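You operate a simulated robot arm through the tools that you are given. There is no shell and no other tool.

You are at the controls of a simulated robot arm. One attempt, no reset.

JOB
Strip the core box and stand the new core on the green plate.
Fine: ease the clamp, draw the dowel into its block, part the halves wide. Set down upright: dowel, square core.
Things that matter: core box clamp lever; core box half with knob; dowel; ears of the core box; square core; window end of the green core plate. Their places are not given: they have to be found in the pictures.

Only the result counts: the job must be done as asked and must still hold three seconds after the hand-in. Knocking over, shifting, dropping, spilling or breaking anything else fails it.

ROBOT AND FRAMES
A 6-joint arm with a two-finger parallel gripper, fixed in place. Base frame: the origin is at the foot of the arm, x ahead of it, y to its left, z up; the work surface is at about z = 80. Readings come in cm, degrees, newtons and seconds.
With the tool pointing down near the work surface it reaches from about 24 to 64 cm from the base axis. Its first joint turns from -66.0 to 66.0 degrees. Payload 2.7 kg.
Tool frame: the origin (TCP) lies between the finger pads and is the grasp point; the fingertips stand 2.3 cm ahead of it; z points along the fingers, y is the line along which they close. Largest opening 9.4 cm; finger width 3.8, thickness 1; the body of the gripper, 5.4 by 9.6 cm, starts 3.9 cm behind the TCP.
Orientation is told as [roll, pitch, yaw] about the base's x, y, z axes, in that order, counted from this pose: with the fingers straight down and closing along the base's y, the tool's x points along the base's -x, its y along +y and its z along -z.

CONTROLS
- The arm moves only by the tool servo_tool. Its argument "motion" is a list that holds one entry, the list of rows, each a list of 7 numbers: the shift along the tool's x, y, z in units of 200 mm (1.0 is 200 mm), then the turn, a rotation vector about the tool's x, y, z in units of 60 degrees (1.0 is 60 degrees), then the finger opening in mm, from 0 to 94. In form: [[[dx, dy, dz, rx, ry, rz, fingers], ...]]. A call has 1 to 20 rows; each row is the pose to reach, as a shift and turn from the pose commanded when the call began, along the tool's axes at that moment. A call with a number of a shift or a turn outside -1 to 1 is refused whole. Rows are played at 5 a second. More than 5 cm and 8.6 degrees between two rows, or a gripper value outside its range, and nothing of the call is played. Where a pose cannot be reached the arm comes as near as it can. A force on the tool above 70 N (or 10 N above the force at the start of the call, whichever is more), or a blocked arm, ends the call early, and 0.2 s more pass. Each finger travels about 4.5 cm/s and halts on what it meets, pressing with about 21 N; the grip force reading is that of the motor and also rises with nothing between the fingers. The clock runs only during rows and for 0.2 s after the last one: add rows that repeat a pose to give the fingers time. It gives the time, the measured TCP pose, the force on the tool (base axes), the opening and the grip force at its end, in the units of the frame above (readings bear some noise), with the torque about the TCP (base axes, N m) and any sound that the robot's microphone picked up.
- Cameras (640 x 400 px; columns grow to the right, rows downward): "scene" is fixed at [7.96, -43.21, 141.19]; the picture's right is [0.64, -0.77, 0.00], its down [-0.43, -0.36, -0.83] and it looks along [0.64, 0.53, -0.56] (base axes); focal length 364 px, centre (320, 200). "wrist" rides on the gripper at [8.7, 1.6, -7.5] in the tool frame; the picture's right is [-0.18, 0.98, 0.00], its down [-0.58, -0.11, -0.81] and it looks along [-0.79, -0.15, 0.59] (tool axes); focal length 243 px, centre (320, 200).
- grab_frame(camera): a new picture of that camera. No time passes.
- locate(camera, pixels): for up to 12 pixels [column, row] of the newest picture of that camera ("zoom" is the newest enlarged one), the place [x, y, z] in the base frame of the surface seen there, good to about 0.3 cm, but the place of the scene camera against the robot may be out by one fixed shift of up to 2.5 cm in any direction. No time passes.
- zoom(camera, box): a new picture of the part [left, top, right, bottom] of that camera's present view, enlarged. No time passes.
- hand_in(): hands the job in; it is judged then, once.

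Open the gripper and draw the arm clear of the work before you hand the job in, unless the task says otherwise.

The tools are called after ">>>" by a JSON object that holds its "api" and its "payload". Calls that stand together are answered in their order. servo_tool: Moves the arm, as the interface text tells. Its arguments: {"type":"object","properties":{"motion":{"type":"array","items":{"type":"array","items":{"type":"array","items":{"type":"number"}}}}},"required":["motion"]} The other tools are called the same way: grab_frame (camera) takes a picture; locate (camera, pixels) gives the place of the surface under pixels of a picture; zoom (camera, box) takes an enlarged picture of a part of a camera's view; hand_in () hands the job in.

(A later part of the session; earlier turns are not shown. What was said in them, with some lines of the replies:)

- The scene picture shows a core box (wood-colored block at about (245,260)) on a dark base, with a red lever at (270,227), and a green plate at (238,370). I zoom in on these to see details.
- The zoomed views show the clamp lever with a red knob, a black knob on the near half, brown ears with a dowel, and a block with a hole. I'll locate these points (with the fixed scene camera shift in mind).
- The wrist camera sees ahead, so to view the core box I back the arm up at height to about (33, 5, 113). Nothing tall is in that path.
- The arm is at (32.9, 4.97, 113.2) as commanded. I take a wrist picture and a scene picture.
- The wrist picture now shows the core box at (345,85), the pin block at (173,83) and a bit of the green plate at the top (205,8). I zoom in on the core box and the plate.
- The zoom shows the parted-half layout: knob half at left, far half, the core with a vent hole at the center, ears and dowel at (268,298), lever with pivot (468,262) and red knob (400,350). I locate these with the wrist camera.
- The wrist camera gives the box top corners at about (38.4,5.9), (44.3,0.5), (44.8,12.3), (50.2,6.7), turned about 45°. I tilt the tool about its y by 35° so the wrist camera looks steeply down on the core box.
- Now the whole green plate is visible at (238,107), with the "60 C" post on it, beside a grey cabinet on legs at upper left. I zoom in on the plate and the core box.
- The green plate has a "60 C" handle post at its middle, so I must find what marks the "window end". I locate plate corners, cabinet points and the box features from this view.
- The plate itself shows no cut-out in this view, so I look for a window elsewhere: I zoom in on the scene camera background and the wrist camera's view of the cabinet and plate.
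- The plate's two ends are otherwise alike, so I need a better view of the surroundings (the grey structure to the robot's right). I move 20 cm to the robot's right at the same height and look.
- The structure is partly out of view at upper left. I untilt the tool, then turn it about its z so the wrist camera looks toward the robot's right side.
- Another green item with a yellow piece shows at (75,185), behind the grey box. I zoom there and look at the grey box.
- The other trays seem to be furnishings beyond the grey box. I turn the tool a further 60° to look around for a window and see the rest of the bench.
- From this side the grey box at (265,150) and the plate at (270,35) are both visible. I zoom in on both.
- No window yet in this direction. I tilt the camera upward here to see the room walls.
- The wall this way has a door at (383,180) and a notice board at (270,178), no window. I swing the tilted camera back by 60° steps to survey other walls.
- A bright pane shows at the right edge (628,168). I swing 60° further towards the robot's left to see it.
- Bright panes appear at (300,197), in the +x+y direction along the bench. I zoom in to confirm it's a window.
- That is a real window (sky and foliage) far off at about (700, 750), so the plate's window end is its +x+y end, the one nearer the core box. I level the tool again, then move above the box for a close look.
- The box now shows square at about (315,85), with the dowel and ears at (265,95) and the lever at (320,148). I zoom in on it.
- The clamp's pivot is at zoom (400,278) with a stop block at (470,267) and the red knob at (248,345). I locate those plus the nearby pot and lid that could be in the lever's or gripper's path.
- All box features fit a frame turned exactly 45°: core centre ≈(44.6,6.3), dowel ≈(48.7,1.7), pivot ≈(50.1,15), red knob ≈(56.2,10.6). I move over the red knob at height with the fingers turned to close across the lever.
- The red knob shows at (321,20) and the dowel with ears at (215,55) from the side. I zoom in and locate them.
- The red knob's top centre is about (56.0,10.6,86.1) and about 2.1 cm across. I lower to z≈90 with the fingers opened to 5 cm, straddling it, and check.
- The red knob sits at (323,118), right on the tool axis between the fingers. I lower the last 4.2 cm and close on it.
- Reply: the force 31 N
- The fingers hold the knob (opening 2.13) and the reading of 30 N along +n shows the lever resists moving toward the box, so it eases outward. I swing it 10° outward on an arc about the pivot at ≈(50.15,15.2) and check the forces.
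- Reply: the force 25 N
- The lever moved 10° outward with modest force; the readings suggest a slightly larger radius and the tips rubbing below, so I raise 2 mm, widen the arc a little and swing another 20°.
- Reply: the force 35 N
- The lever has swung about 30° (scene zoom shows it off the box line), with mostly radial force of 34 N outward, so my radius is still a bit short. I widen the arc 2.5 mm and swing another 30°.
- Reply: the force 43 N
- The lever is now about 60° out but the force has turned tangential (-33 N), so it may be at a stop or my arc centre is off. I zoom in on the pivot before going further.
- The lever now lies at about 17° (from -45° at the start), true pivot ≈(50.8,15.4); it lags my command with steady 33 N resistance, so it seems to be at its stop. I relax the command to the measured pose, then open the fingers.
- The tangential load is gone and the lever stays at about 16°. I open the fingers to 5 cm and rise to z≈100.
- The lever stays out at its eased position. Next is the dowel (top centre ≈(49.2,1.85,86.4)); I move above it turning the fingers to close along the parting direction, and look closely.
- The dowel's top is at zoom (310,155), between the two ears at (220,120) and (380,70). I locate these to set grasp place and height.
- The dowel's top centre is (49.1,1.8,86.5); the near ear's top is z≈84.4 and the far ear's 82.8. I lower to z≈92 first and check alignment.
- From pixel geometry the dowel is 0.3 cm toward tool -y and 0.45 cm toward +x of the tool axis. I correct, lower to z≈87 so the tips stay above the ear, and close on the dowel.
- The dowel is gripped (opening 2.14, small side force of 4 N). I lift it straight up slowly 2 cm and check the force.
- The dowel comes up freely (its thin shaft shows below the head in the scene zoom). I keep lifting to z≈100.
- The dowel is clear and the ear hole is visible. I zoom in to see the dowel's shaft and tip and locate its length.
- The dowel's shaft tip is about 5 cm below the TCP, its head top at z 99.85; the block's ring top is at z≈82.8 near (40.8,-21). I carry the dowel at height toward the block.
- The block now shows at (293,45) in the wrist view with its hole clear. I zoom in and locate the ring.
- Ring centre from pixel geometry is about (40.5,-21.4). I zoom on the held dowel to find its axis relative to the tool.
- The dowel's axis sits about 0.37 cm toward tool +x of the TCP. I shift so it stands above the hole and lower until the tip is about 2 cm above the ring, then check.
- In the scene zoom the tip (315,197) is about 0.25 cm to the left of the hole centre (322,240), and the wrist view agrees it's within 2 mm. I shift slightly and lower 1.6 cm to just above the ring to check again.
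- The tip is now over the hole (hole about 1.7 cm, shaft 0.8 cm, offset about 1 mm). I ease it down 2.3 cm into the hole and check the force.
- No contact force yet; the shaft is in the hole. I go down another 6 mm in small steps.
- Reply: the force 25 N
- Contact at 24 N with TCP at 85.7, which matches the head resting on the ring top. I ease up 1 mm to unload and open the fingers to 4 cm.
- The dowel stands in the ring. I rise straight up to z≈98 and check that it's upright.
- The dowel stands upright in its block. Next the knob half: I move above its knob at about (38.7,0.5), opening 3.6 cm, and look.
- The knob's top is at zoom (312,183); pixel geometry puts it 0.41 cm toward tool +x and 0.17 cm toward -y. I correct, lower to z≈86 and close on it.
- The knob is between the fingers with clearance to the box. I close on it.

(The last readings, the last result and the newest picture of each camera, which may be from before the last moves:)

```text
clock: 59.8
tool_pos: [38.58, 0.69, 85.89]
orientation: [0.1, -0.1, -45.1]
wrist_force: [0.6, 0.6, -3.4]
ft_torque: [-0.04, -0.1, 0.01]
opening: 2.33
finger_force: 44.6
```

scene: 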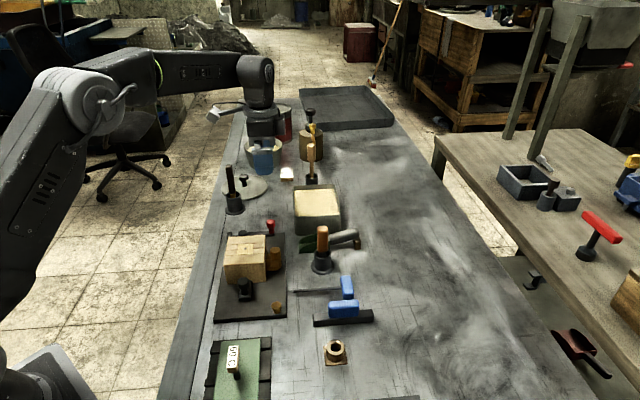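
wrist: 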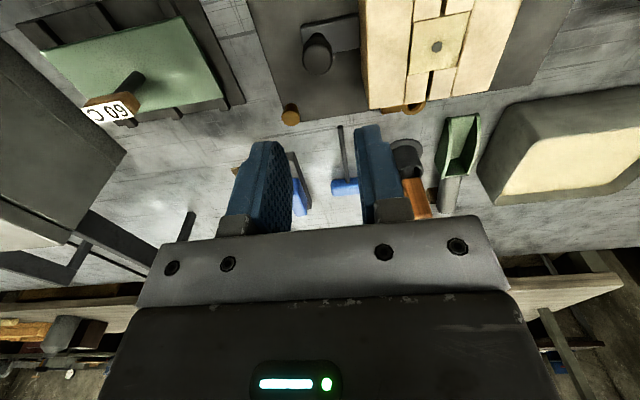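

The knob is held (opening 2.33). I draw the half straight back 1.2 cm along -n slowly and watch the force.

>>> {"api": "servo_tool", "payload": {"motion": [[[0, -0.015, 0, 0, 0, 0, 12], [0, -0.03, 0, 0, 0, 0, 12], [0, -0.045, 0, 0, 0, 0, 12], [0, -0.06, 0, 0, 0, 0, 12], [0, -0.06, 0, 0, 0, 0, 12]]]}}

>>> {"api": "zoom", "payload": {"camera": "scene", "box": [200, 220, 320, 330]}}

>>> {"api": "grab_frame", "payload": {"camera": "wrist"}}

```text
clock: 61.0
tool_pos: [37.61, -0.25, 86.11]
orientation: [0.0, 0.1, -45.0]
wrist_force: [-2.8, 2.8, -17.0]
ft_torque: [0.2, 0.19, 0.07]
opening: 2.35
finger_force: 45.3
```

```text
3.64 times, centred on (260, 275) of scene
```

zoom: 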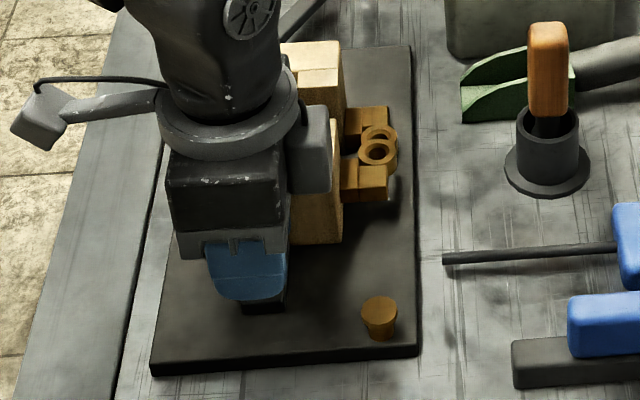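

```text
taken
```

wrist: 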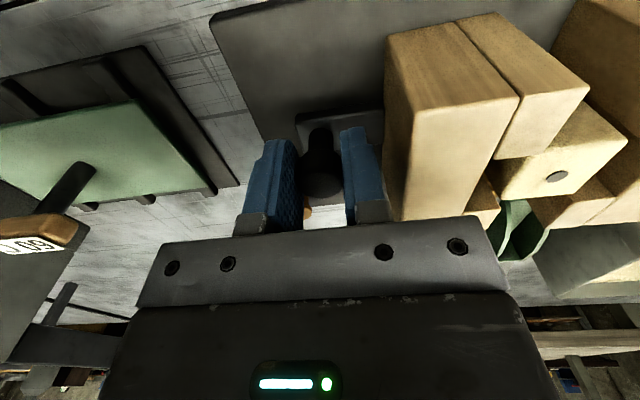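

The half slides easily (about 4 N sideways) and the core stays in the far half. I keep drawing it back another 2.8 cm.

>>> {"api": "servo_tool", "payload": {"motion": [[[0, -0.02, 0.004, 0, 0, 0, 12], [0, -0.04, 0.004, 0, 0, 0, 12], [0, -0.06, 0.004, 0, 0, 0, 12], [0, -0.08, 0.004, 0, 0, 0, 12], [0, -0.1, 0.004, 0, 0, 0, 12], [0, -0.12, 0.004, 0, 0, 0, 12], [0, -0.14, 0.004, 0, 0, 0, 12], [0, -0.14, 0.004, 0, 0, 0, 12]]]}}

>>> {"api": "zoom", "payload": {"camera": "scene", "box": [200, 220, 320, 330]}}

>>> {"api": "grab_frame", "payload": {"camera": "wrist"}}

```text
clock: 62.8
tool_pos: [35.54, -2.17, 85.98]
orientation: [0.1, 0.0, -45.0]
wrist_force: [9.3, -8.0, -37.6]
ft_torque: [-0.3, -0.33, 0.04]
opening: 2.34
finger_force: 45.1
```

```text
3.64 times, centred on (260, 275) of scene
```

zoom: 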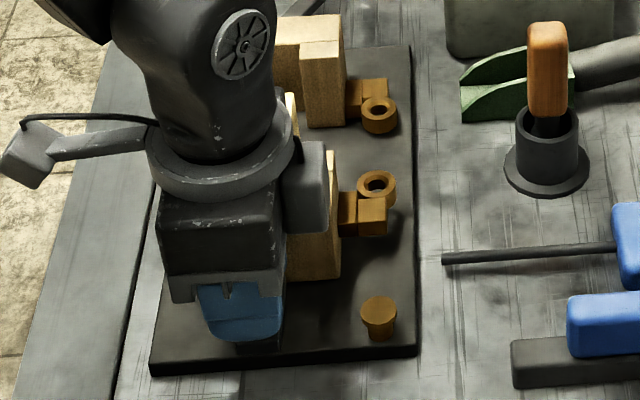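

```text
taken
```

wrist: 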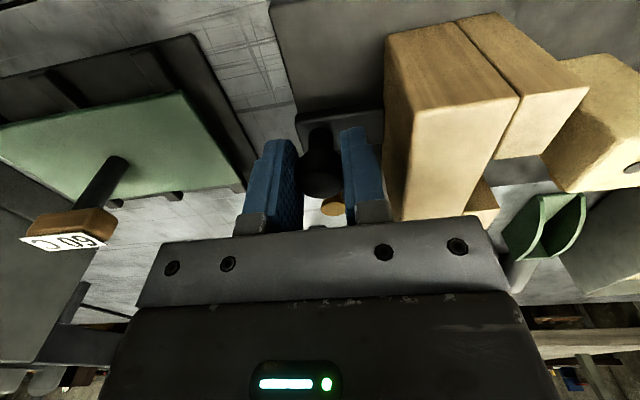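

The halves are about 4 cm apart now; the vertical force reads -37 N, so the grip is pulling up on the knob a little. I lower 1.5 mm to see if that relieves it, before going on.

>>> {"api": "servo_tool", "payload": {"motion": [[[0, 0, 0.0075, 0, 0, 0, 12], [0, 0, 0.0075, 0, 0, 0, 12]]]}}

```text
clock: 63.4
tool_pos: [35.7, -2.27, 85.96]
orientation: [0.2, -0.1, -45.0]
wrist_force: [2.8, -3.0, 2.3]
ft_torque: [0.49, 0.74, -0.05]
opening: 2.33
finger_force: 44.9
```

The vertical force is back to about 2 N. I continue drawing the half back another 1.6 cm slowly, watching for the end stop.

>>> {"api": "servo_tool", "payload": {"motion": [[[0, -0.016, 0.001, 0, 0, 0, 12], [0, -0.032, 0.002, 0, 0, 0, 12], [0, -0.048, 0.003, 0, 0, 0, 12], [0, -0.064, 0.004, 0, 0, 0, 12], [0, -0.08, 0.005, 0, 0, 0, 12], [0, -0.08, 0.005, 0, 0, 0, 12]]]}}

>>> {"api": "zoom", "payload": {"camera": "scene", "box": [200, 220, 320, 330]}}

```text
clock: 64.2
tool_pos: [35.69, -2.28, 85.91]
orientation: [1.0, -0.6, -44.3]
wrist_force: [7.1, 14.4, -8.6]
ft_torque: [0.32, 0.26, 0.0]
opening: 2.36
finger_force: 45.3
stopped in row 4: the force on the tool passed its limit at 74 N (the readings are from after the stop); the commanded pose is now the measured one
```

```text
3.64 times, centred on (260, 275) of scene
```

zoom: 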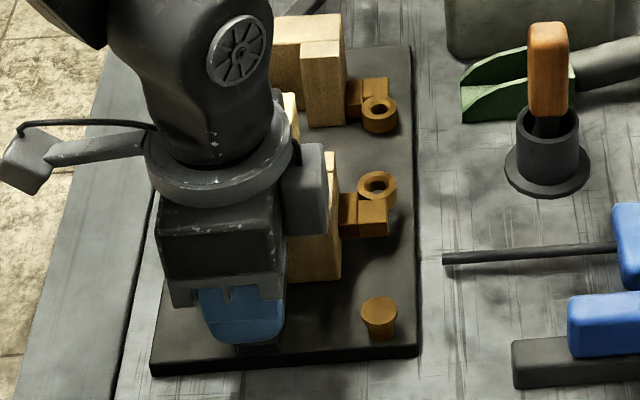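

The half reached its end stop at about 4.2 cm travel, so it's fully parted. I open the fingers and rise.

>>> {"api": "servo_tool", "payload": {"motion": [[[0, 0, 0, 0, 0, 0, 28], [0, 0, 0, 0, 0, 0, 36], [0, 0, 0, 0, 0, 0, 36], [0, 0, -0.05, 0, 0, 0, 36], [0, 0, -0.15, 0, 0, 0, 36], [0, 0, -0.3, 0, 0, 0, 36], [0, 0, -0.45, 0, 0, 0, 36], [0, 0, -0.6, 0, 0, 0, 36], [0, 0, -0.75, 0, 0, 0, 36], [0, 0, -0.75, 0, 0, 0, 36]]]}}

>>> {"api": "zoom", "payload": {"camera": "scene", "box": [200, 200, 320, 330]}}

>>> {"api": "grab_frame", "payload": {"camera": "wrist"}}

```text
clock: 66.4
tool_pos: [35.26, -2.31, 101.12]
orientation: [0.9, -0.6, -44.5]
wrist_force: [0.1, 0.0, 0.5]
ft_torque: [0.01, 0.02, -0.02]
opening: 3.59
finger_force: 0.0
```

```text
3.08 times, centred on (260, 265) of scene
```

zoom: 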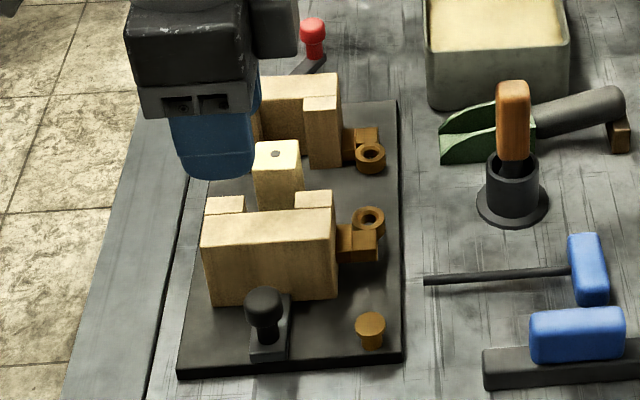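

```text
taken
```

wrist: 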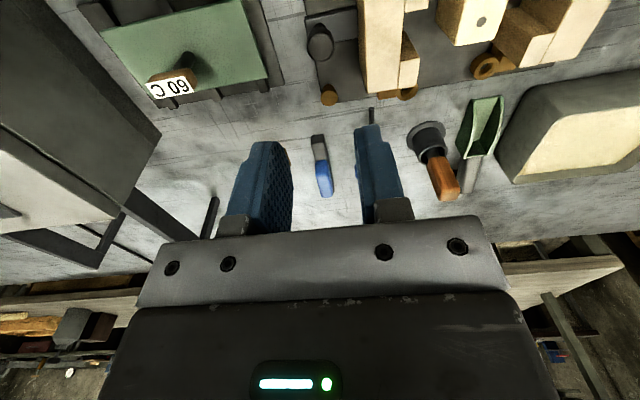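

The parting worked: the core stands free between the two halves. I correct the small tool tilt (about 1°), move to the viewing place and turn the fingers to close across the core's free sides.

>>> {"api": "servo_tool", "payload": {"motion": [[[0.015, 0.11, -0.05, 0.0177, -0.0035, 0, 60], [0.03, 0.22, -0.1, 0.0177, -0.0035, 0, 70], [0.046, 0.329, -0.17, 0.0177, -0.0035, 0, 70], [0.046, 0.329, -0.17, 0.0177, -0.0035, 0, 70]]]}}

>>> {"api": "servo_tool", "payload": {"motion": [[[0, 0, 0, 0, 0, -0.125, 70], [0, 0, 0, 0, 0, -0.25, 70], [0, 0, 0, 0, 0, -0.375, 70], [0, 0, 0, 0, 0, -0.5, 70], [0, 0, 0, 0, 0, -0.625, 70], [0, 0, 0, 0, 0, -0.75, 70], [0, 0, 0, 0, 0, -0.75, 70]]]}}

>>> {"api": "servo_tool", "payload": {"motion": [[[0, 0, 0, 0, 0, -0.125, 70], [0, 0, 0, 0, 0, -0.25, 70], [0, 0, 0, 0, 0, -0.375, 70], [0, 0, 0, 0, 0, -0.5, 70], [0, 0, 0, 0, 0, -0.625, 70], [0, 0, 0, 0, 0, -0.745, 70], [0, 0, 0, 0, 0, -0.745, 70]]]}}

>>> {"api": "grab_frame", "payload": {"camera": "wrist"}}

>>> {"api": "zoom", "payload": {"camera": "wrist", "box": [230, 0, 400, 180]}}

```text
clock: 67.4
tool_pos: [39.05, 2.93, 104.18]
orientation: [-0.2, -0.8, -44.4]
wrist_force: [0.3, -0.4, -0.3]
ft_torque: [-0.04, 0.01, 0.0]
opening: 7.01
finger_force: 0.1
```

```text
clock: 69.0
tool_pos: [39.01, 2.91, 104.61]
orientation: [-0.6, -0.5, 0.6]
wrist_force: [0.3, -0.2, 0.0]
ft_torque: [0.01, 0.0, 0.0]
opening: 6.98
finger_force: 0.1
```

```text
clock: 70.6
tool_pos: [39.07, 2.94, 104.43]
orientation: [-0.8, 0.1, 45.4]
wrist_force: [0.1, -0.8, 0.1]
ft_torque: [0.0, 0.02, 0.0]
opening: 6.99
finger_force: 0.1
```

```text
taken
```

wrist: 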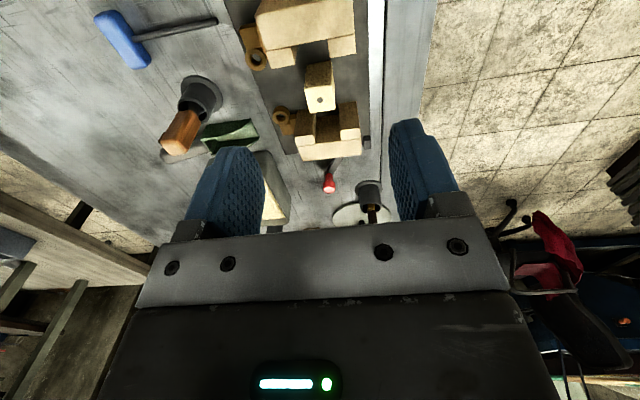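

```text
2.22 times, centred on (315, 90) of wrist
```

zoom: 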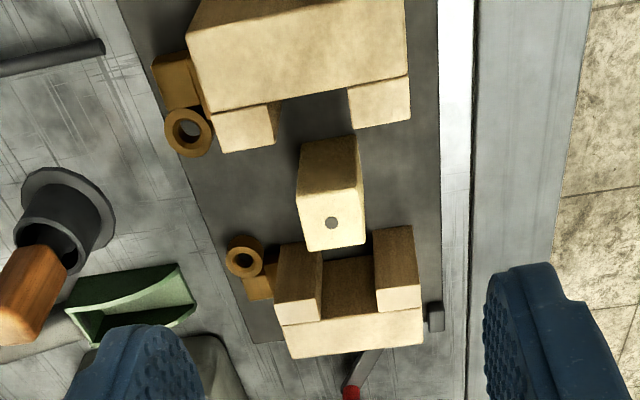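

Both halves moved apart and the core stands free at zoom (333,215) with gaps on every side. I locate the core's top, its foot, and the gaps around it.

>>> {"api": "locate", "payload": {"camera": "zoom", "pixels": [[331, 222], [302, 196], [362, 190], [365, 240], [310, 248], [331, 150], [215, 140], [405, 115], [278, 255], [410, 235], [330, 300], [300, 300]]}}

>>> {"api": "locate", "payload": {"camera": "wrist", "pixels": [[320, 101], [328, 185], [247, 57], [282, 117], [345, 10], [300, 65]]}}

```text
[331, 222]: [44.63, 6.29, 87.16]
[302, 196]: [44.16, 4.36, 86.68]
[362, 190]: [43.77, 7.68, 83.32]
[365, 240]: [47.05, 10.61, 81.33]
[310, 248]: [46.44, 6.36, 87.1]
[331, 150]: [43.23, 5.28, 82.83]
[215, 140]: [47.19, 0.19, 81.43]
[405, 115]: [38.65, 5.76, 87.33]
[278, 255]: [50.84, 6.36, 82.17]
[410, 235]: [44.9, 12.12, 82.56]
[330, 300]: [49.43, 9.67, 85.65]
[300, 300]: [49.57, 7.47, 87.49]
```

```text
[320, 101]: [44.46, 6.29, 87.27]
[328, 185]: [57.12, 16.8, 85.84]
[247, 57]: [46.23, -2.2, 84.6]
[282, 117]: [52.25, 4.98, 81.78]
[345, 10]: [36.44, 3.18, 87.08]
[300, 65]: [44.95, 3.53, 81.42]
```

The core's vent centre is at (44.55,6.3,87.2), free on all sides. I move above it at z≈98, fix the tilt, and open to 6 cm.

>>> {"api": "servo_tool", "payload": {"motion": [[[-0.08, -0.02, 0.06, -0.0094, -0.0094, 0.0067, 60], [-0.16, -0.04, 0.12, -0.0094, -0.0094, 0.0067, 60], [-0.24, -0.058, 0.22, -0.0094, -0.0094, 0.0067, 60], [-0.3125, -0.075, 0.32, -0.0094, -0.0094, 0.0067, 60], [-0.3125, -0.075, 0.32, -0.0094, -0.0094, 0.0067, 60], [-0.3125, -0.075, 0.32, -0.0094, -0.0094, 0.0067, 60]]]}}

>>> {"api": "grab_frame", "payload": {"camera": "wrist"}}

>>> {"api": "zoom", "payload": {"camera": "wrist", "box": [220, 0, 420, 130]}}

>>> {"api": "zoom", "payload": {"camera": "scene", "box": [200, 200, 320, 330]}}

```text
clock: 72.0
tool_pos: [44.66, 5.98, 98.17]
orientation: [-0.3, -0.3, 44.8]
wrist_force: [0.4, 1.2, -0.5]
ft_torque: [-0.01, 0.01, -0.02]
opening: 6.02
finger_force: 0.0
```

```text
taken
```

wrist: 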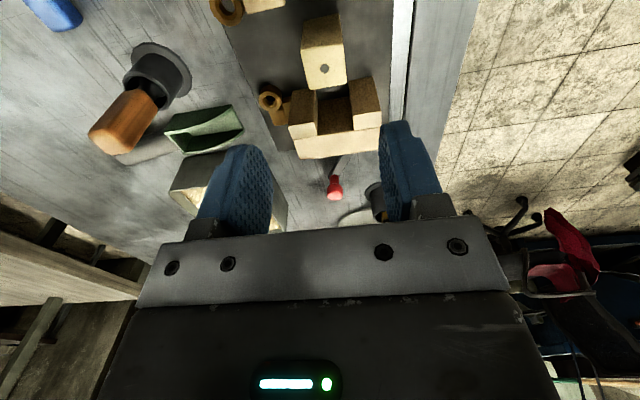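

```text
3.08 times, centred on (320, 65) of wrist
```

zoom: 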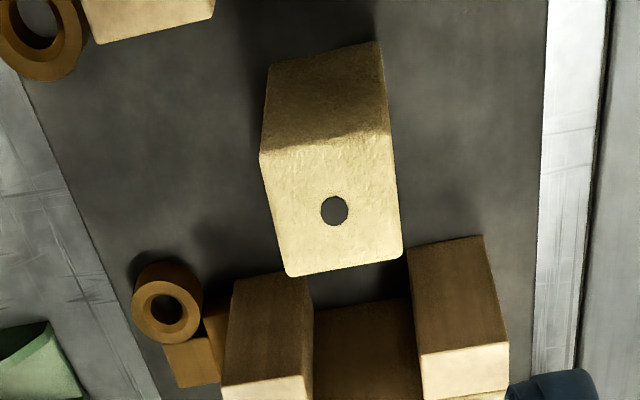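

```text
3.08 times, centred on (260, 265) of scene
```

zoom: 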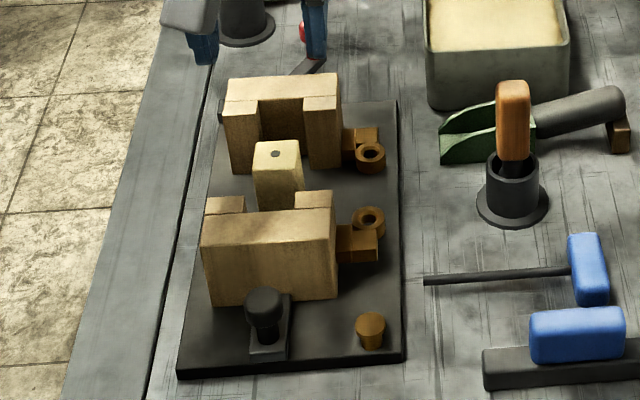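

The vent shows at zoom (334,211), which puts the core 0.3 cm toward tool +y of the axis. I correct and lower the open fingers around the core to z≈85.

>>> {"api": "servo_tool", "payload": {"motion": [[[0, 0.015, 0.08, -0.0071, 0, 0, 60], [0, 0.015, 0.18, -0.0071, 0, 0, 60], [0, 0.015, 0.28, -0.0071, 0, 0, 60], [0, 0.015, 0.38, -0.0071, 0, 0, 60], [0, 0.015, 0.48, -0.0071, 0, 0, 60], [0, 0.015, 0.57, -0.0071, 0, 0, 60], [0, 0.015, 0.655, -0.0071, 0, 0, 60], [0, 0.015, 0.655, -0.0071, 0, 0, 60]]]}}

>>> {"api": "grab_frame", "payload": {"camera": "wrist"}}

>>> {"api": "zoom", "payload": {"camera": "scene", "box": [200, 180, 320, 300]}}

```text
clock: 73.8
tool_pos: [44.6, 6.42, 84.88]
orientation: [0.2, -0.4, 44.8]
wrist_force: [0.4, 1.0, 0.0]
ft_torque: [0.02, 0.0, 0.0]
opening: 6.0
finger_force: 0.1
```

```text
taken
```

wrist: 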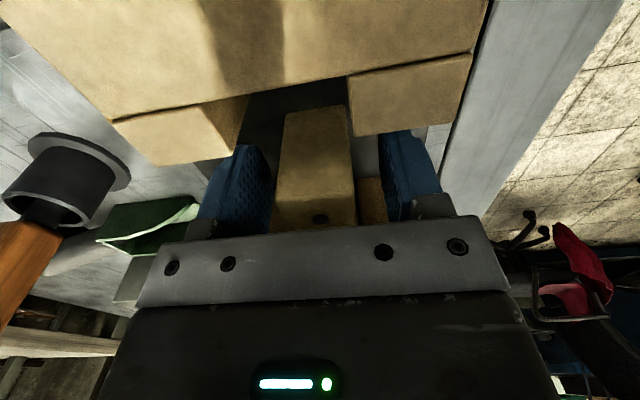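

```text
3.33 times, centred on (260, 240) of scene
```

zoom: 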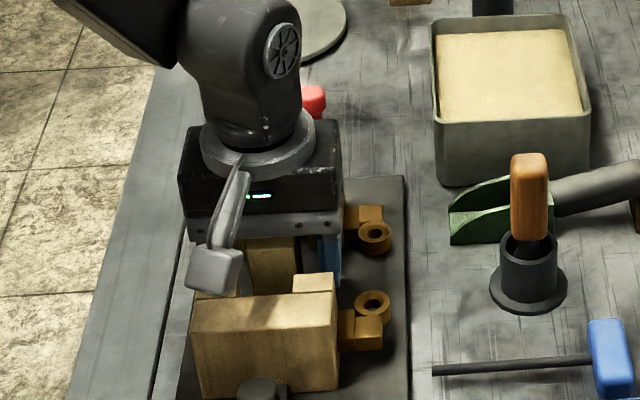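

The core (315,170) stands between the fingers, slightly nearer the left one. I shift 1.5 mm and close gently.

>>> {"api": "servo_tool", "payload": {"motion": [[[0, -0.0075, 0, 0, 0, 0, 54], [0, -0.0075, 0, 0, 0, 0, 48], [0, -0.0075, 0, 0, 0, 0, 43], [0, -0.0075, 0, 0, 0, 0, 39], [0, -0.0075, 0, 0, 0, 0, 36], [0, -0.0075, 0, 0, 0, 0, 34], [0, -0.0075, 0, 0, 0, 0, 32], [0, -0.0075, 0, 0, 0, 0, 30], [0, -0.0075, 0, 0, 0, 0, 28], [0, -0.0075, 0, 0, 0, 0, 28]]]}}

>>> {"api": "grab_frame", "payload": {"camera": "wrist"}}

```text
clock: 76.0
tool_pos: [44.67, 6.25, 84.98]
orientation: [0.2, -0.4, 44.8]
wrist_force: [-0.3, 0.1, 0.1]
ft_torque: [-0.01, -0.03, 0.0]
opening: 3.08
finger_force: 20.9
```

```text
taken
```

wrist: 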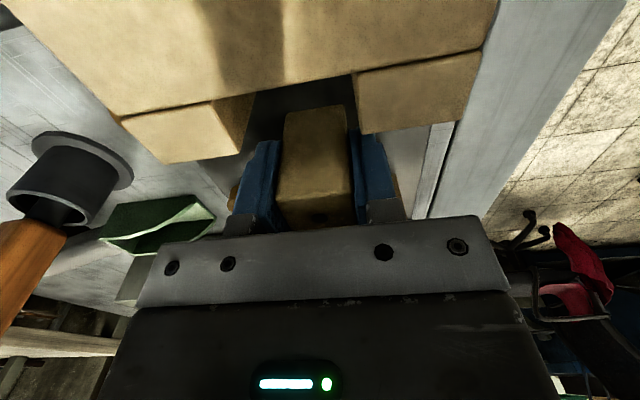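

The core is gripped evenly (opening 3.08, no side force). I lift it slowly 1.5 cm first, then check.

>>> {"api": "servo_tool", "payload": {"motion": [[[0, 0, -0.015, 0, 0, 0, 28], [0, 0, -0.03, 0, 0, 0, 28], [0, 0, -0.045, 0, 0, 0, 28], [0, 0, -0.06, 0, 0, 0, 28], [0, 0, -0.075, 0, 0, 0, 28], [0, 0, -0.075, 0, 0, 0, 28]]]}}

>>> {"api": "zoom", "payload": {"camera": "scene", "box": [200, 180, 320, 300]}}

```text
clock: 77.4
tool_pos: [44.65, 6.3, 86.43]
orientation: [0.2, -0.4, 44.8]
wrist_force: [-0.8, 0.0, -0.7]
ft_torque: [0.01, 0.0, -0.02]
opening: 3.06
finger_force: 21.0
```

```text
3.33 times, centred on (260, 240) of scene
```

zoom: 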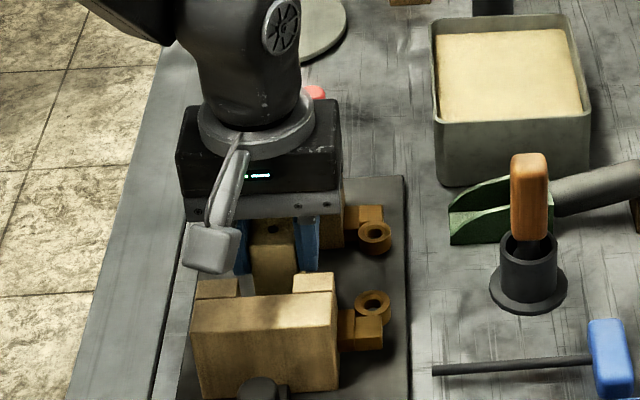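

The core rises with the fingers without resistance. I lift on to z≈101.

>>> {"api": "servo_tool", "payload": {"motion": [[[0, 0, -0.03, 0, 0, 0, 28], [0, 0, -0.08, 0, 0, 0, 28], [0, 0, -0.15, 0, 0, 0, 28], [0, 0, -0.24, 0, 0, 0, 28], [0, 0, -0.34, 0, 0, 0, 28], [0, 0, -0.44, 0, 0, 0, 28], [0, 0, -0.54, 0, 0, 0, 28], [0, 0, -0.64, 0, 0, 0, 28], [0, 0, -0.72, 0, 0, 0, 28], [0, 0, -0.72, 0, 0, 0, 28]]]}}

>>> {"api": "grab_frame", "payload": {"camera": "wrist"}}

>>> {"api": "grab_frame", "payload": {"camera": "scene"}}

```text
clock: 79.6
tool_pos: [44.61, 6.23, 100.9]
orientation: [0.1, -0.4, 44.8]
wrist_force: [0.5, 0.3, -1.2]
ft_torque: [-0.01, 0.04, 0.0]
opening: 3.06
finger_force: 20.7
```

```text
taken
```

wrist: 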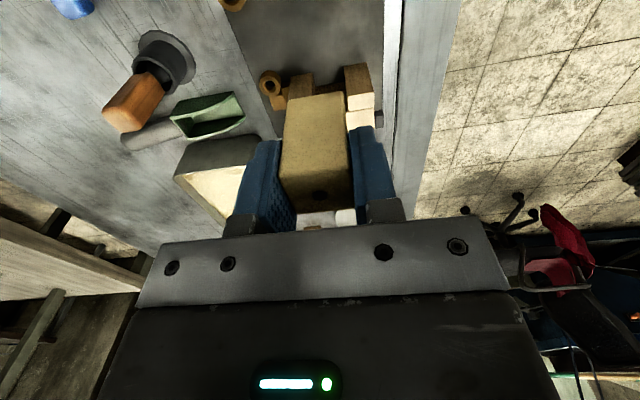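

```text
taken
```

scene: 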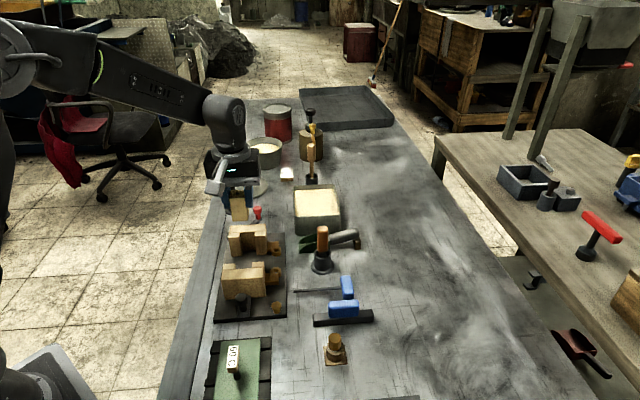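

The core is held well clear. Now I need the green plate's exact position, so I move toward it at height, turning the camera to view the plate's window end.

>>> {"api": "servo_tool", "payload": {"motion": [[[0.075, 0.002, -0.02, 0, 0, 0.1, 28], [0.15, 0.004, -0.04, 0, 0, 0.2, 28], [0.23, 0.006, -0.06, 0, 0, 0.3, 28], [0.31, 0.008, -0.08, 0, 0, 0.4, 28], [0.39, 0.01, -0.1, 0, 0, 0.5, 28], [0.47, 0.012, -0.1, 0, 0, 0.6, 28], [0.54, 0.014, -0.1, 0, 0, 0.68, 28], [0.594, 0.014, -0.1, 0, 0, 0.75, 28], [0.594, 0.014, -0.1, 0, 0, 0.75, 28]]]}}

>>> {"api": "servo_tool", "payload": {"motion": [[[0, 0, 0, 0, 0, 0.1, 28], [0, 0, 0, 0, 0, 0.2, 28], [0, 0, 0, 0, 0, 0.3, 28], [0, 0, 0, 0, 0, 0.4, 28], [0, 0, 0, 0, 0, 0.5, 28], [0, 0, 0, 0, 0, 0.6, 28], [0, 0, 0, 0, 0, 0.7, 28], [0, 0, 0, 0, 0, 0.745, 28], [0, 0, 0, 0, 0, 0.745, 28]]]}}

>>> {"api": "grab_frame", "payload": {"camera": "wrist"}}

>>> {"api": "zoom", "payload": {"camera": "wrist", "box": [60, 0, 320, 130]}}

```text
clock: 81.6
tool_pos: [36.04, -1.99, 102.75]
orientation: [0.5, 0.0, -0.3]
wrist_force: [-0.3, 0.4, -1.3]
ft_torque: [0.04, -0.02, 0.02]
opening: 3.07
finger_force: 20.6
```

```text
clock: 83.6
tool_pos: [35.84, -1.89, 102.84]
orientation: [0.3, 0.3, -45.1]
wrist_force: [-0.1, -0.3, -0.9]
ft_torque: [-0.03, 0.0, 0.03]
opening: 3.06
finger_force: 21.1
```

```text
taken
```

wrist: 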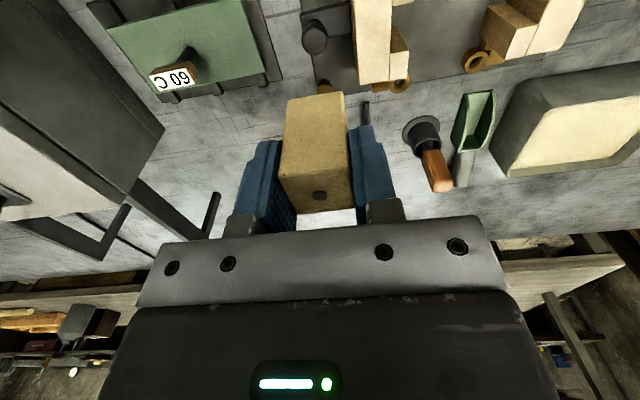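

```text
2.46 times, centred on (190, 65) of wrist
```

zoom: 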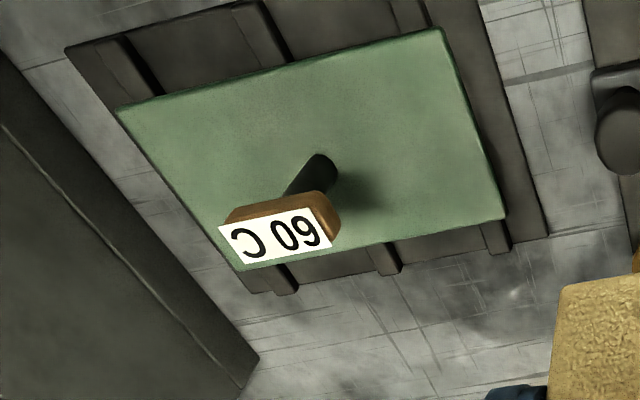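

The whole green plate is in view: window-end corners at zoom (441,30) and (507,215), post base at (320,165). I locate the corners, the post and the tag.

>>> {"api": "locate", "payload": {"camera": "zoom", "pixels": [[437, 34], [502, 212], [124, 112], [245, 266], [322, 162], [338, 215], [262, 245], [320, 245], [228, 228], [420, 130], [440, 150], [400, 180]]}}

>>> {"api": "locate", "payload": {"camera": "wrist", "pixels": [[320, 195], [310, 105], [290, 195], [345, 195], [320, 206]]}}

```text
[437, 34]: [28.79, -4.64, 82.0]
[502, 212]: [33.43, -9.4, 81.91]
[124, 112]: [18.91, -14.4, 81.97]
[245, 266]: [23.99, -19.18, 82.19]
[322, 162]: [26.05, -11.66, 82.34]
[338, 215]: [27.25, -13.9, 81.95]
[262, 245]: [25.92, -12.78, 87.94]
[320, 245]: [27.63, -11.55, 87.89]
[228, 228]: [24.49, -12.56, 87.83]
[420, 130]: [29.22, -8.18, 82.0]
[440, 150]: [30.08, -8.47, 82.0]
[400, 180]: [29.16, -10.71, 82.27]
```

```text
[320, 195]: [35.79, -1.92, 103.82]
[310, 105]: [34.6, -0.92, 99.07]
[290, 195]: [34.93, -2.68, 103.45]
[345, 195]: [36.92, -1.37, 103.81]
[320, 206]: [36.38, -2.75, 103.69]
```

The plate spans q 3.2–17.1 along the bench and is 6.8 cm wide, top at z=82.0, with the tag post at its centre. I'll stand the core at about (29.1,-9.05) on the window half; I move above that place turning the fingers back.

>>> {"api": "servo_tool", "payload": {"motion": [[[-0.002, -0.06, 0, 0, 0, -0.1, 28], [-0.004, -0.12, 0, 0, 0, -0.2, 28], [-0.006, -0.19, 0, 0, 0, -0.3, 28], [-0.008, -0.26, 0, 0, 0, -0.4, 28], [-0.01, -0.33, 0, 0, 0, -0.5, 28], [-0.012, -0.4, 0, 0, 0, -0.6, 28], [-0.014, -0.45, 0, 0, 0, -0.68, 28], [-0.016, -0.49, 0, 0, 0, -0.75, 28], [-0.016, -0.49, 0, 0, 0, -0.75, 28]]]}}

>>> {"api": "servo_tool", "payload": {"motion": [[[0, 0, 0, 0, 0, -0.1, 28], [0, 0, 0, 0, 0, -0.2, 28], [0, 0, 0, 0, 0, -0.3, 28], [0, 0, 0, 0, 0, -0.4, 28], [0, 0, 0, 0, 0, -0.5, 28], [0, 0, 0, 0, 0, -0.6, 28], [0, 0, 0, 0, 0, -0.7, 28], [0, 0, 0, 0, 0, -0.75, 28], [0, 0, 0, 0, 0, -0.75, 28]]]}}

>>> {"api": "grab_frame", "payload": {"camera": "wrist"}}

>>> {"api": "grab_frame", "payload": {"camera": "scene"}}

```text
clock: 85.6
tool_pos: [29.12, -9.09, 102.78]
orientation: [0.5, -0.1, 0.2]
wrist_force: [-1.0, 0.8, -0.4]
ft_torque: [0.01, -0.02, 0.02]
opening: 3.06
finger_force: 20.8
```

```text
clock: 87.6
tool_pos: [29.18, -9.22, 102.8]
orientation: [0.2, -0.4, 45.2]
wrist_force: [0.4, 0.2, -1.8]
ft_torque: [0.02, -0.02, 0.03]
opening: 3.04
finger_force: 21.3
```

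```text
taken
```

wrist: 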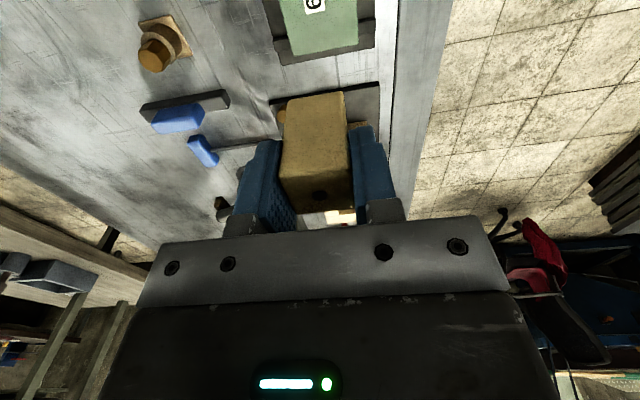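

```text
taken
```

scene: 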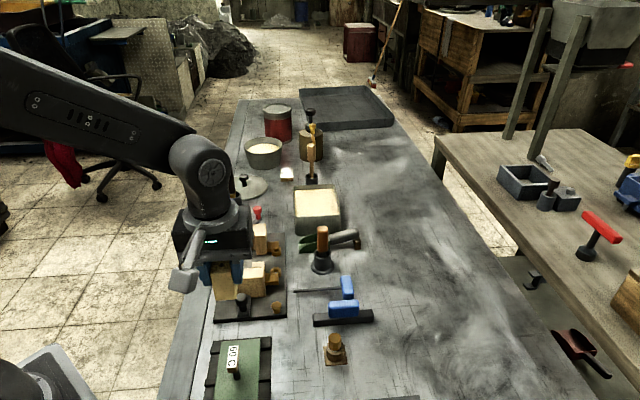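

The plate end edge in the wrist view ((291,56)–(357,45)) matches the computed place, so I'm over the window half. I lower until the core's foot is about 2 cm above the plate.

>>> {"api": "servo_tool", "payload": {"motion": [[[0, 0.003, 0.08, 0, 0, 0, 28], [0, 0.003, 0.18, 0, 0, 0, 28], [0, 0.003, 0.28, 0, 0, 0, 28], [0, 0.003, 0.38, 0, 0, 0, 28], [0, 0.003, 0.48, 0, 0, 0, 28], [0, 0.003, 0.57, 0, 0, 0, 28], [0, 0.003, 0.65, 0, 0, 0, 28], [0, 0.003, 0.72, 0, 0, 0, 28], [0, 0.003, 0.765, 0, 0, 0, 28], [0, 0.003, 0.765, 0, 0, 0, 28]]]}}

>>> {"api": "zoom", "payload": {"camera": "scene", "box": [180, 280, 320, 400]}}

>>> {"api": "grab_frame", "payload": {"camera": "wrist"}}

```text
clock: 89.8
tool_pos: [29.26, -8.92, 87.49]
orientation: [0.2, -0.4, 45.1]
wrist_force: [-0.2, -0.5, -1.0]
ft_torque: [0.01, -0.03, 0.0]
opening: 3.07
finger_force: 21.0
```

```text
3.33 times, centred on (250, 340) of scene
```

zoom: 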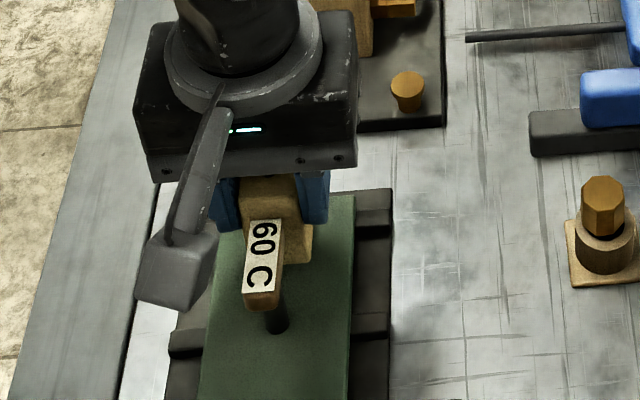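

```text
taken
```

wrist: 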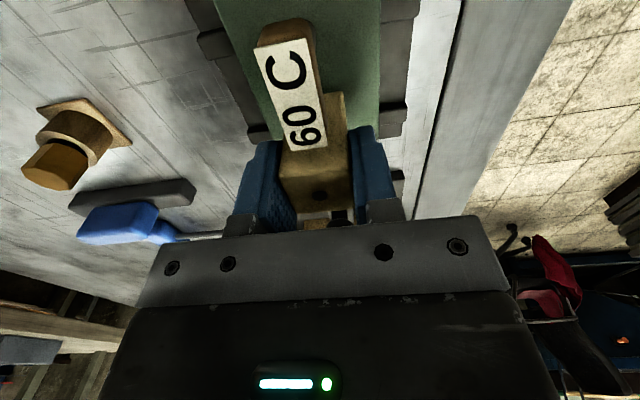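

The tag is close to the core in view, so I check the gap by locating the tag's end and the core's near face.

>>> {"api": "locate", "payload": {"camera": "wrist", "pixels": [[322, 145], [295, 150], [310, 148], [338, 130], [338, 100], [320, 170], [300, 165], [270, 45]]}}

>>> {"api": "zoom", "payload": {"camera": "wrist", "box": [230, 20, 410, 230]}}

```text
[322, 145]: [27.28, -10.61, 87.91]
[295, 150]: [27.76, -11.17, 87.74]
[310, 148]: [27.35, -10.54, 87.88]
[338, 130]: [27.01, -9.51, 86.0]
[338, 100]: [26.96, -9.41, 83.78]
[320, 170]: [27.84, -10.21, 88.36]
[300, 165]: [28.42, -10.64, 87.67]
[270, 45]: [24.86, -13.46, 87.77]
```

```text
1.90 times, centred on (320, 125) of wrist
```

zoom: 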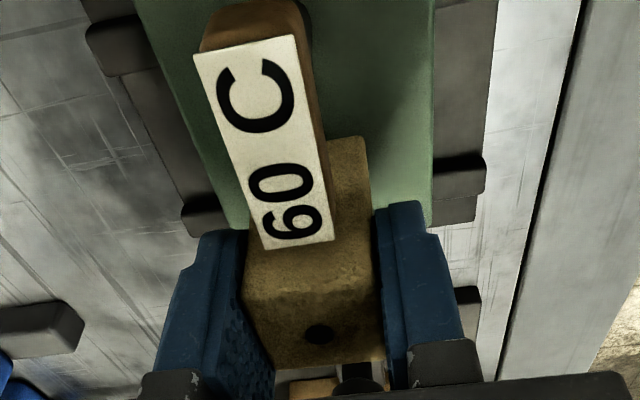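

The tag's end (q≈11.9) is only about 0.5 cm from the core's near face, so I shift the core 5 mm further toward the window end, then lower in small steps to just above the plate.

>>> {"api": "servo_tool", "payload": {"motion": [[[-0.0125, 0, 0, 0, 0, 0, 28], [-0.025, 0, 0, 0, 0, 0, 28], [-0.025, 0, 0.02, 0, 0, 0, 28], [-0.025, 0, 0.04, 0, 0, 0, 28], [-0.025, 0, 0.06, 0, 0, 0, 28], [-0.025, 0, 0.07, 0, 0, 0, 28], [-0.025, 0, 0.07, 0, 0, 0, 28]]]}}

>>> {"api": "zoom", "payload": {"camera": "scene", "box": [210, 320, 310, 400]}}

>>> {"api": "grab_frame", "payload": {"camera": "wrist"}}

```text
clock: 91.4
tool_pos: [29.65, -8.61, 86.19]
orientation: [0.1, -0.5, 45.2]
wrist_force: [2.1, 1.0, 15.6]
ft_torque: [0.03, -0.09, 0.0]
opening: 3.04
finger_force: 21.2
```

```text
5.00 times, centred on (260, 360) of scene
```

zoom: 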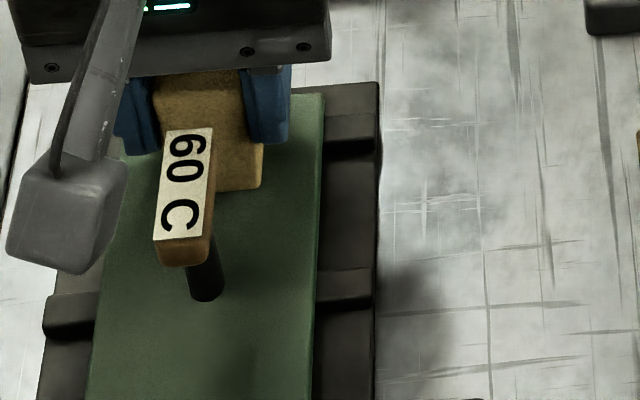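

```text
taken
```

wrist: 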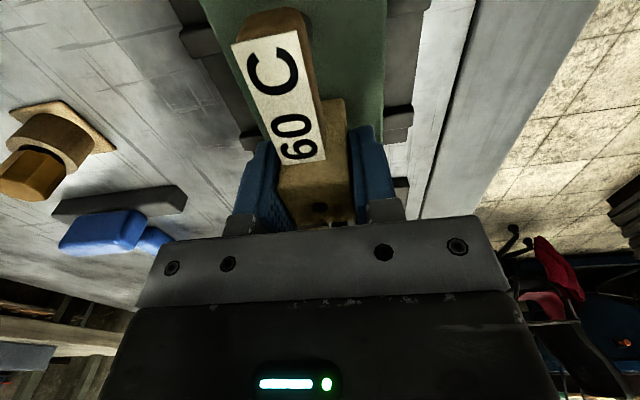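

There's already 15.6 N of upward force at TCP 86.2, slightly sooner than reckoned. I check in the scene and wrist views whether the core's foot is on the plate.

>>> {"api": "zoom", "payload": {"camera": "scene", "box": [230, 330, 280, 370]}}

>>> {"api": "locate", "payload": {"camera": "zoom", "pixels": [[360, 270], [360, 280], [360, 295], [360, 310], [410, 260], [410, 230], [440, 290]]}}

>>> {"api": "zoom", "payload": {"camera": "wrist", "box": [220, 60, 420, 230]}}

>>> {"api": "locate", "payload": {"camera": "wrist", "pixels": [[337, 104], [337, 96], [340, 110], [336, 130], [350, 90], [365, 80], [270, 145]]}}

```text
10.00 times, centred on (255, 350) of scene
```

zoom: 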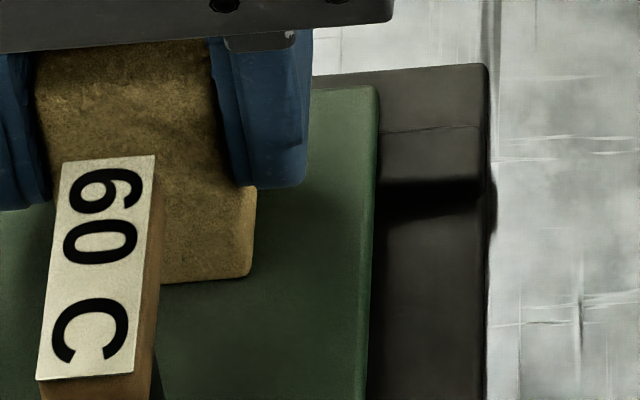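

```text
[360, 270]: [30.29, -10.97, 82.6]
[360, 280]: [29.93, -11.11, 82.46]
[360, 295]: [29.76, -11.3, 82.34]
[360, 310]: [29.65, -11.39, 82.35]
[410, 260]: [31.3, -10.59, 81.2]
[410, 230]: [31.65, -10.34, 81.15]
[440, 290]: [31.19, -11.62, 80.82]
```

```text
2.35 times, centred on (320, 145) of wrist
```

zoom: 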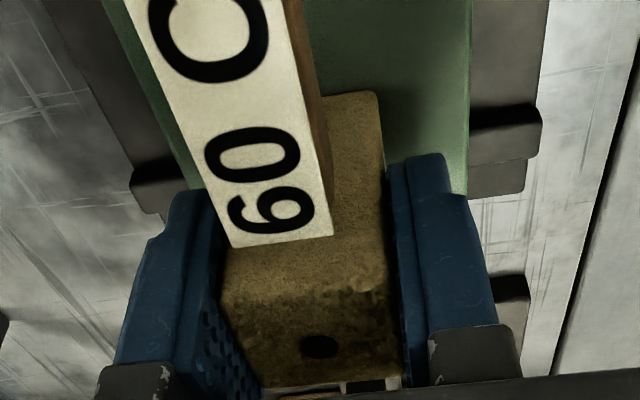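

```text
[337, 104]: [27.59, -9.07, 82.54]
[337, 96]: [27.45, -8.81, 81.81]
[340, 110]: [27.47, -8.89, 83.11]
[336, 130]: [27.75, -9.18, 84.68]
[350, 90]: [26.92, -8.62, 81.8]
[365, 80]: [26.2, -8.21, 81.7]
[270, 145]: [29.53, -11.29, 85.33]
```

The wrist depths show the core's foot meeting the plate (82.5 just above, 81.8 just below the edge), standing at q≈14.65 with room to the plate's end. I unload 1 mm and open the fingers slowly.

>>> {"api": "servo_tool", "payload": {"motion": [[[0, 0, -0.004, 0, 0, 0, 28], [0, 0, -0.004, 0, 0, 0, 32], [0, 0, -0.004, 0, 0, 0, 35], [0, 0, -0.004, 0, 0, 0, 40], [0, 0, -0.004, 0, 0, 0, 46], [0, 0, -0.004, 0, 0, 0, 50], [0, 0, -0.004, 0, 0, 0, 50]]]}}

>>> {"api": "zoom", "payload": {"camera": "wrist", "box": [220, 60, 420, 230]}}

>>> {"api": "zoom", "payload": {"camera": "scene", "box": [210, 320, 310, 400]}}

```text
clock: 93.0
tool_pos: [29.7, -8.58, 86.02]
orientation: [0.2, -0.4, 45.1]
wrist_force: [-1.0, 0.2, 0.1]
ft_torque: [0.0, 0.0, 0.05]
opening: 5.02
finger_force: 0.1
```

```text
2.35 times, centred on (320, 145) of wrist
```

zoom: 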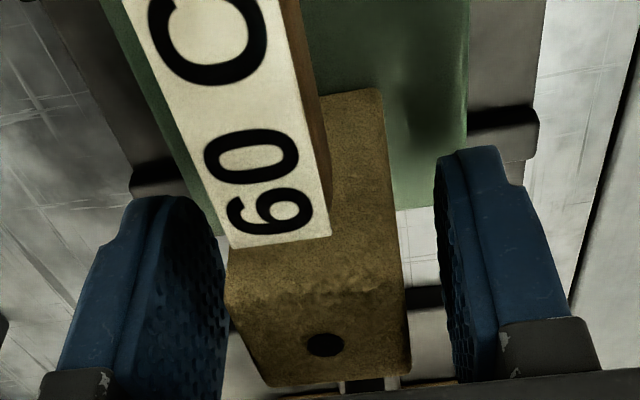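

```text
5.00 times, centred on (260, 360) of scene
```

zoom: 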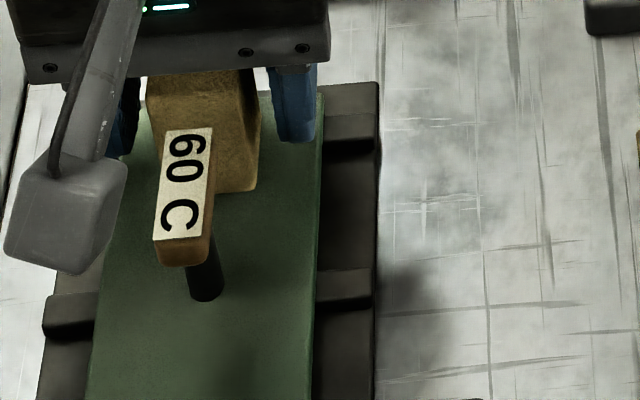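

The core stands on its own. I open a little more, then rise straight up.

>>> {"api": "servo_tool", "payload": {"motion": [[[0, 0, 0, 0, 0, 0, 60], [0, 0, 0, 0, 0, 0, 60], [0, 0, -0.03, 0, 0, 0, 60], [0, 0, -0.08, 0, 0, 0, 60], [0, 0, -0.15, 0, 0, 0, 60], [0, 0, -0.25, 0, 0, 0, 60], [0, 0, -0.37, 0, 0, 0, 60], [0, 0, -0.5, 0, 0, 0, 60], [0, 0, -0.63, 0, 0, 0, 60], [0, 0, -0.75, 0, 0, 0, 60], [0, 0, -0.75, 0, 0, 0, 60]]]}}

>>> {"api": "grab_frame", "payload": {"camera": "wrist"}}

>>> {"api": "zoom", "payload": {"camera": "scene", "box": [200, 310, 320, 400]}}

```text
clock: 95.4
tool_pos: [29.57, -8.58, 101.04]
orientation: [0.2, -0.4, 45.1]
wrist_force: [-0.2, 0.2, 0.6]
ft_torque: [-0.01, 0.04, 0.01]
opening: 5.98
finger_force: 0.2
```

```text
taken
```

wrist: 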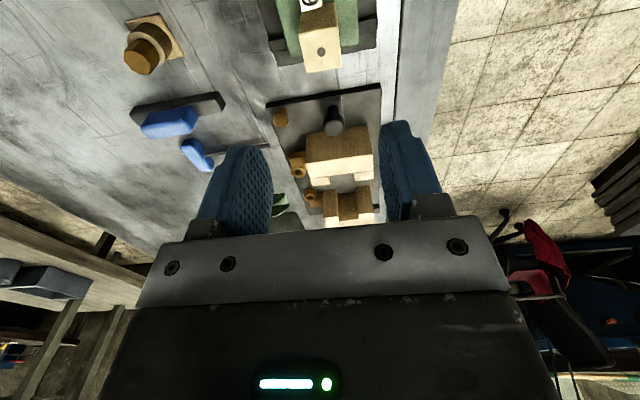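

```text
4.44 times, centred on (260, 355) of scene
```

zoom: 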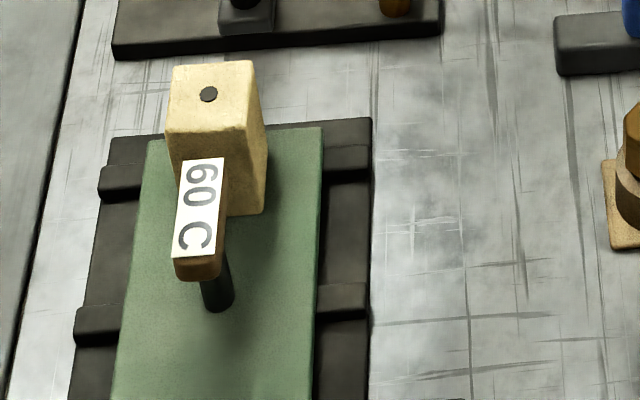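

The core stands upright on the window end with the vent up. I raise the arm further to z≈115, clear of the work, and check everything.

>>> {"api": "servo_tool", "payload": {"motion": [[[-0.05, 0, -0.1, 0, 0, 0, 90], [-0.1, 0, -0.25, 0, 0, 0, 90], [-0.2, -0.05, -0.4, 0, 0, 0, 90], [-0.3, -0.1, -0.55, 0, 0, 0, 90], [-0.4, -0.15, -0.7, 0, 0, 0, 90], [-0.4, -0.15, -0.7, 0, 0, 0, 90]]]}}

>>> {"api": "grab_frame", "payload": {"camera": "scene"}}

>>> {"api": "zoom", "payload": {"camera": "scene", "box": [190, 190, 390, 400]}}

>>> {"api": "zoom", "payload": {"camera": "scene", "box": [200, 190, 320, 290]}}

>>> {"api": "zoom", "payload": {"camera": "scene", "box": [200, 310, 370, 400]}}

```text
clock: 96.8
tool_pos: [37.19, -5.03, 115.36]
orientation: [0.2, -0.4, 45.1]
wrist_force: [0.1, 0.3, -0.1]
ft_torque: [0.0, -0.02, 0.02]
opening: 9.02
finger_force: 0.0
```

```text
taken
```

scene: 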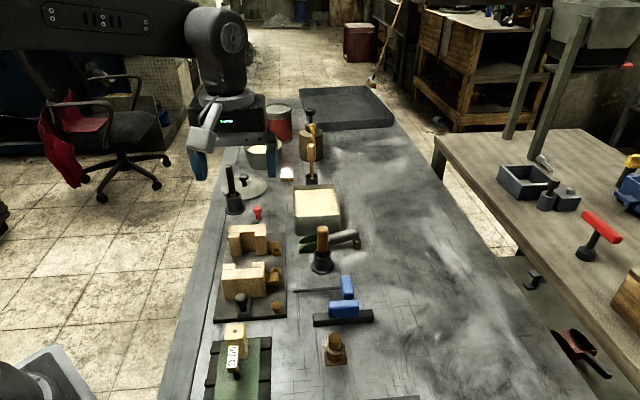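

```text
1.90 times, centred on (290, 295) of scene
```

zoom: 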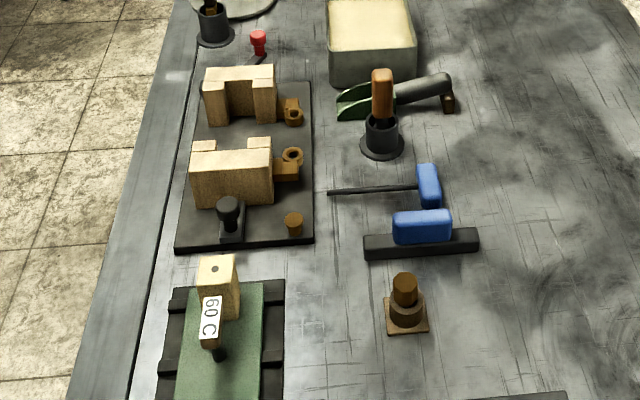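

```text
4.00 times, centred on (260, 240) of scene
```

zoom: 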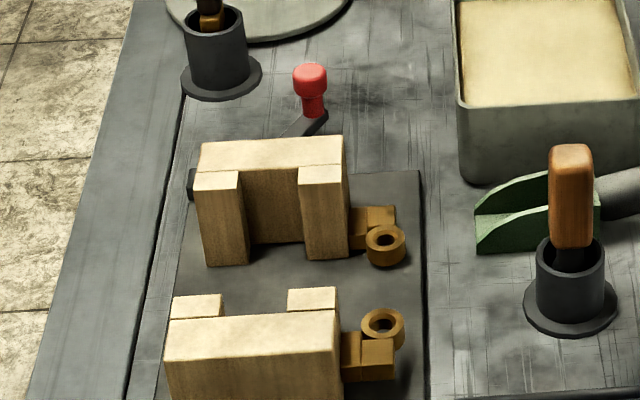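

```text
3.76 times, centred on (285, 355) of scene
```

zoom: 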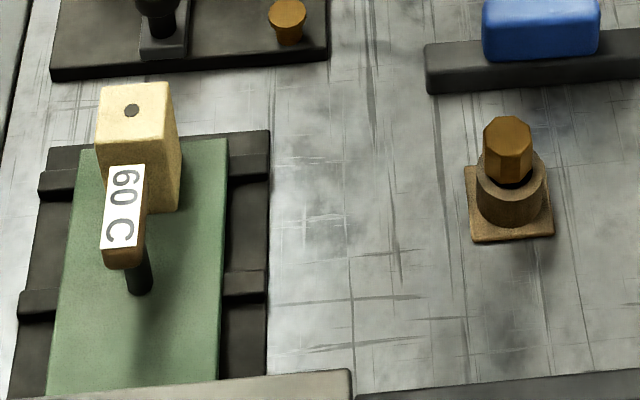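

Everything checks out: lever swung out, both halves wide apart, dowel upright in its block at (508,150 in zoom), core upright on the window end of the green plate, other items undisturbed. The gripper is open and the arm is clear, so I hand the job in.

>>> {"api": "hand_in", "payload": {}}

```text
The job is handed in.
```

The core box is stripped and the new core is standing upright on the window end of the green plate. I have handed the job in, but the tool gave no verdict, only that it was handed in.

- **Clamp:** I swung the lever about 60° outward until it met its stop, and it stayed there.
- **Dowel:** it drew out of the ears freely and stands upright in the block with the hole.
- **Halves:** I drew the knob half back about 4.2 cm to its end stop. The far half had moved back too, which left the core free on all sides.
- **Core:** it stands vent up, about 1 cm clear of the "60 C" tag and just under 1 cm in from the plate's end.

I took the window end to be the end nearer the core box, because the only window I could see in the room lies in that direction. The last pictures showed nothing else on the bench moved. The gripper was open and the arm clear when I handed in.
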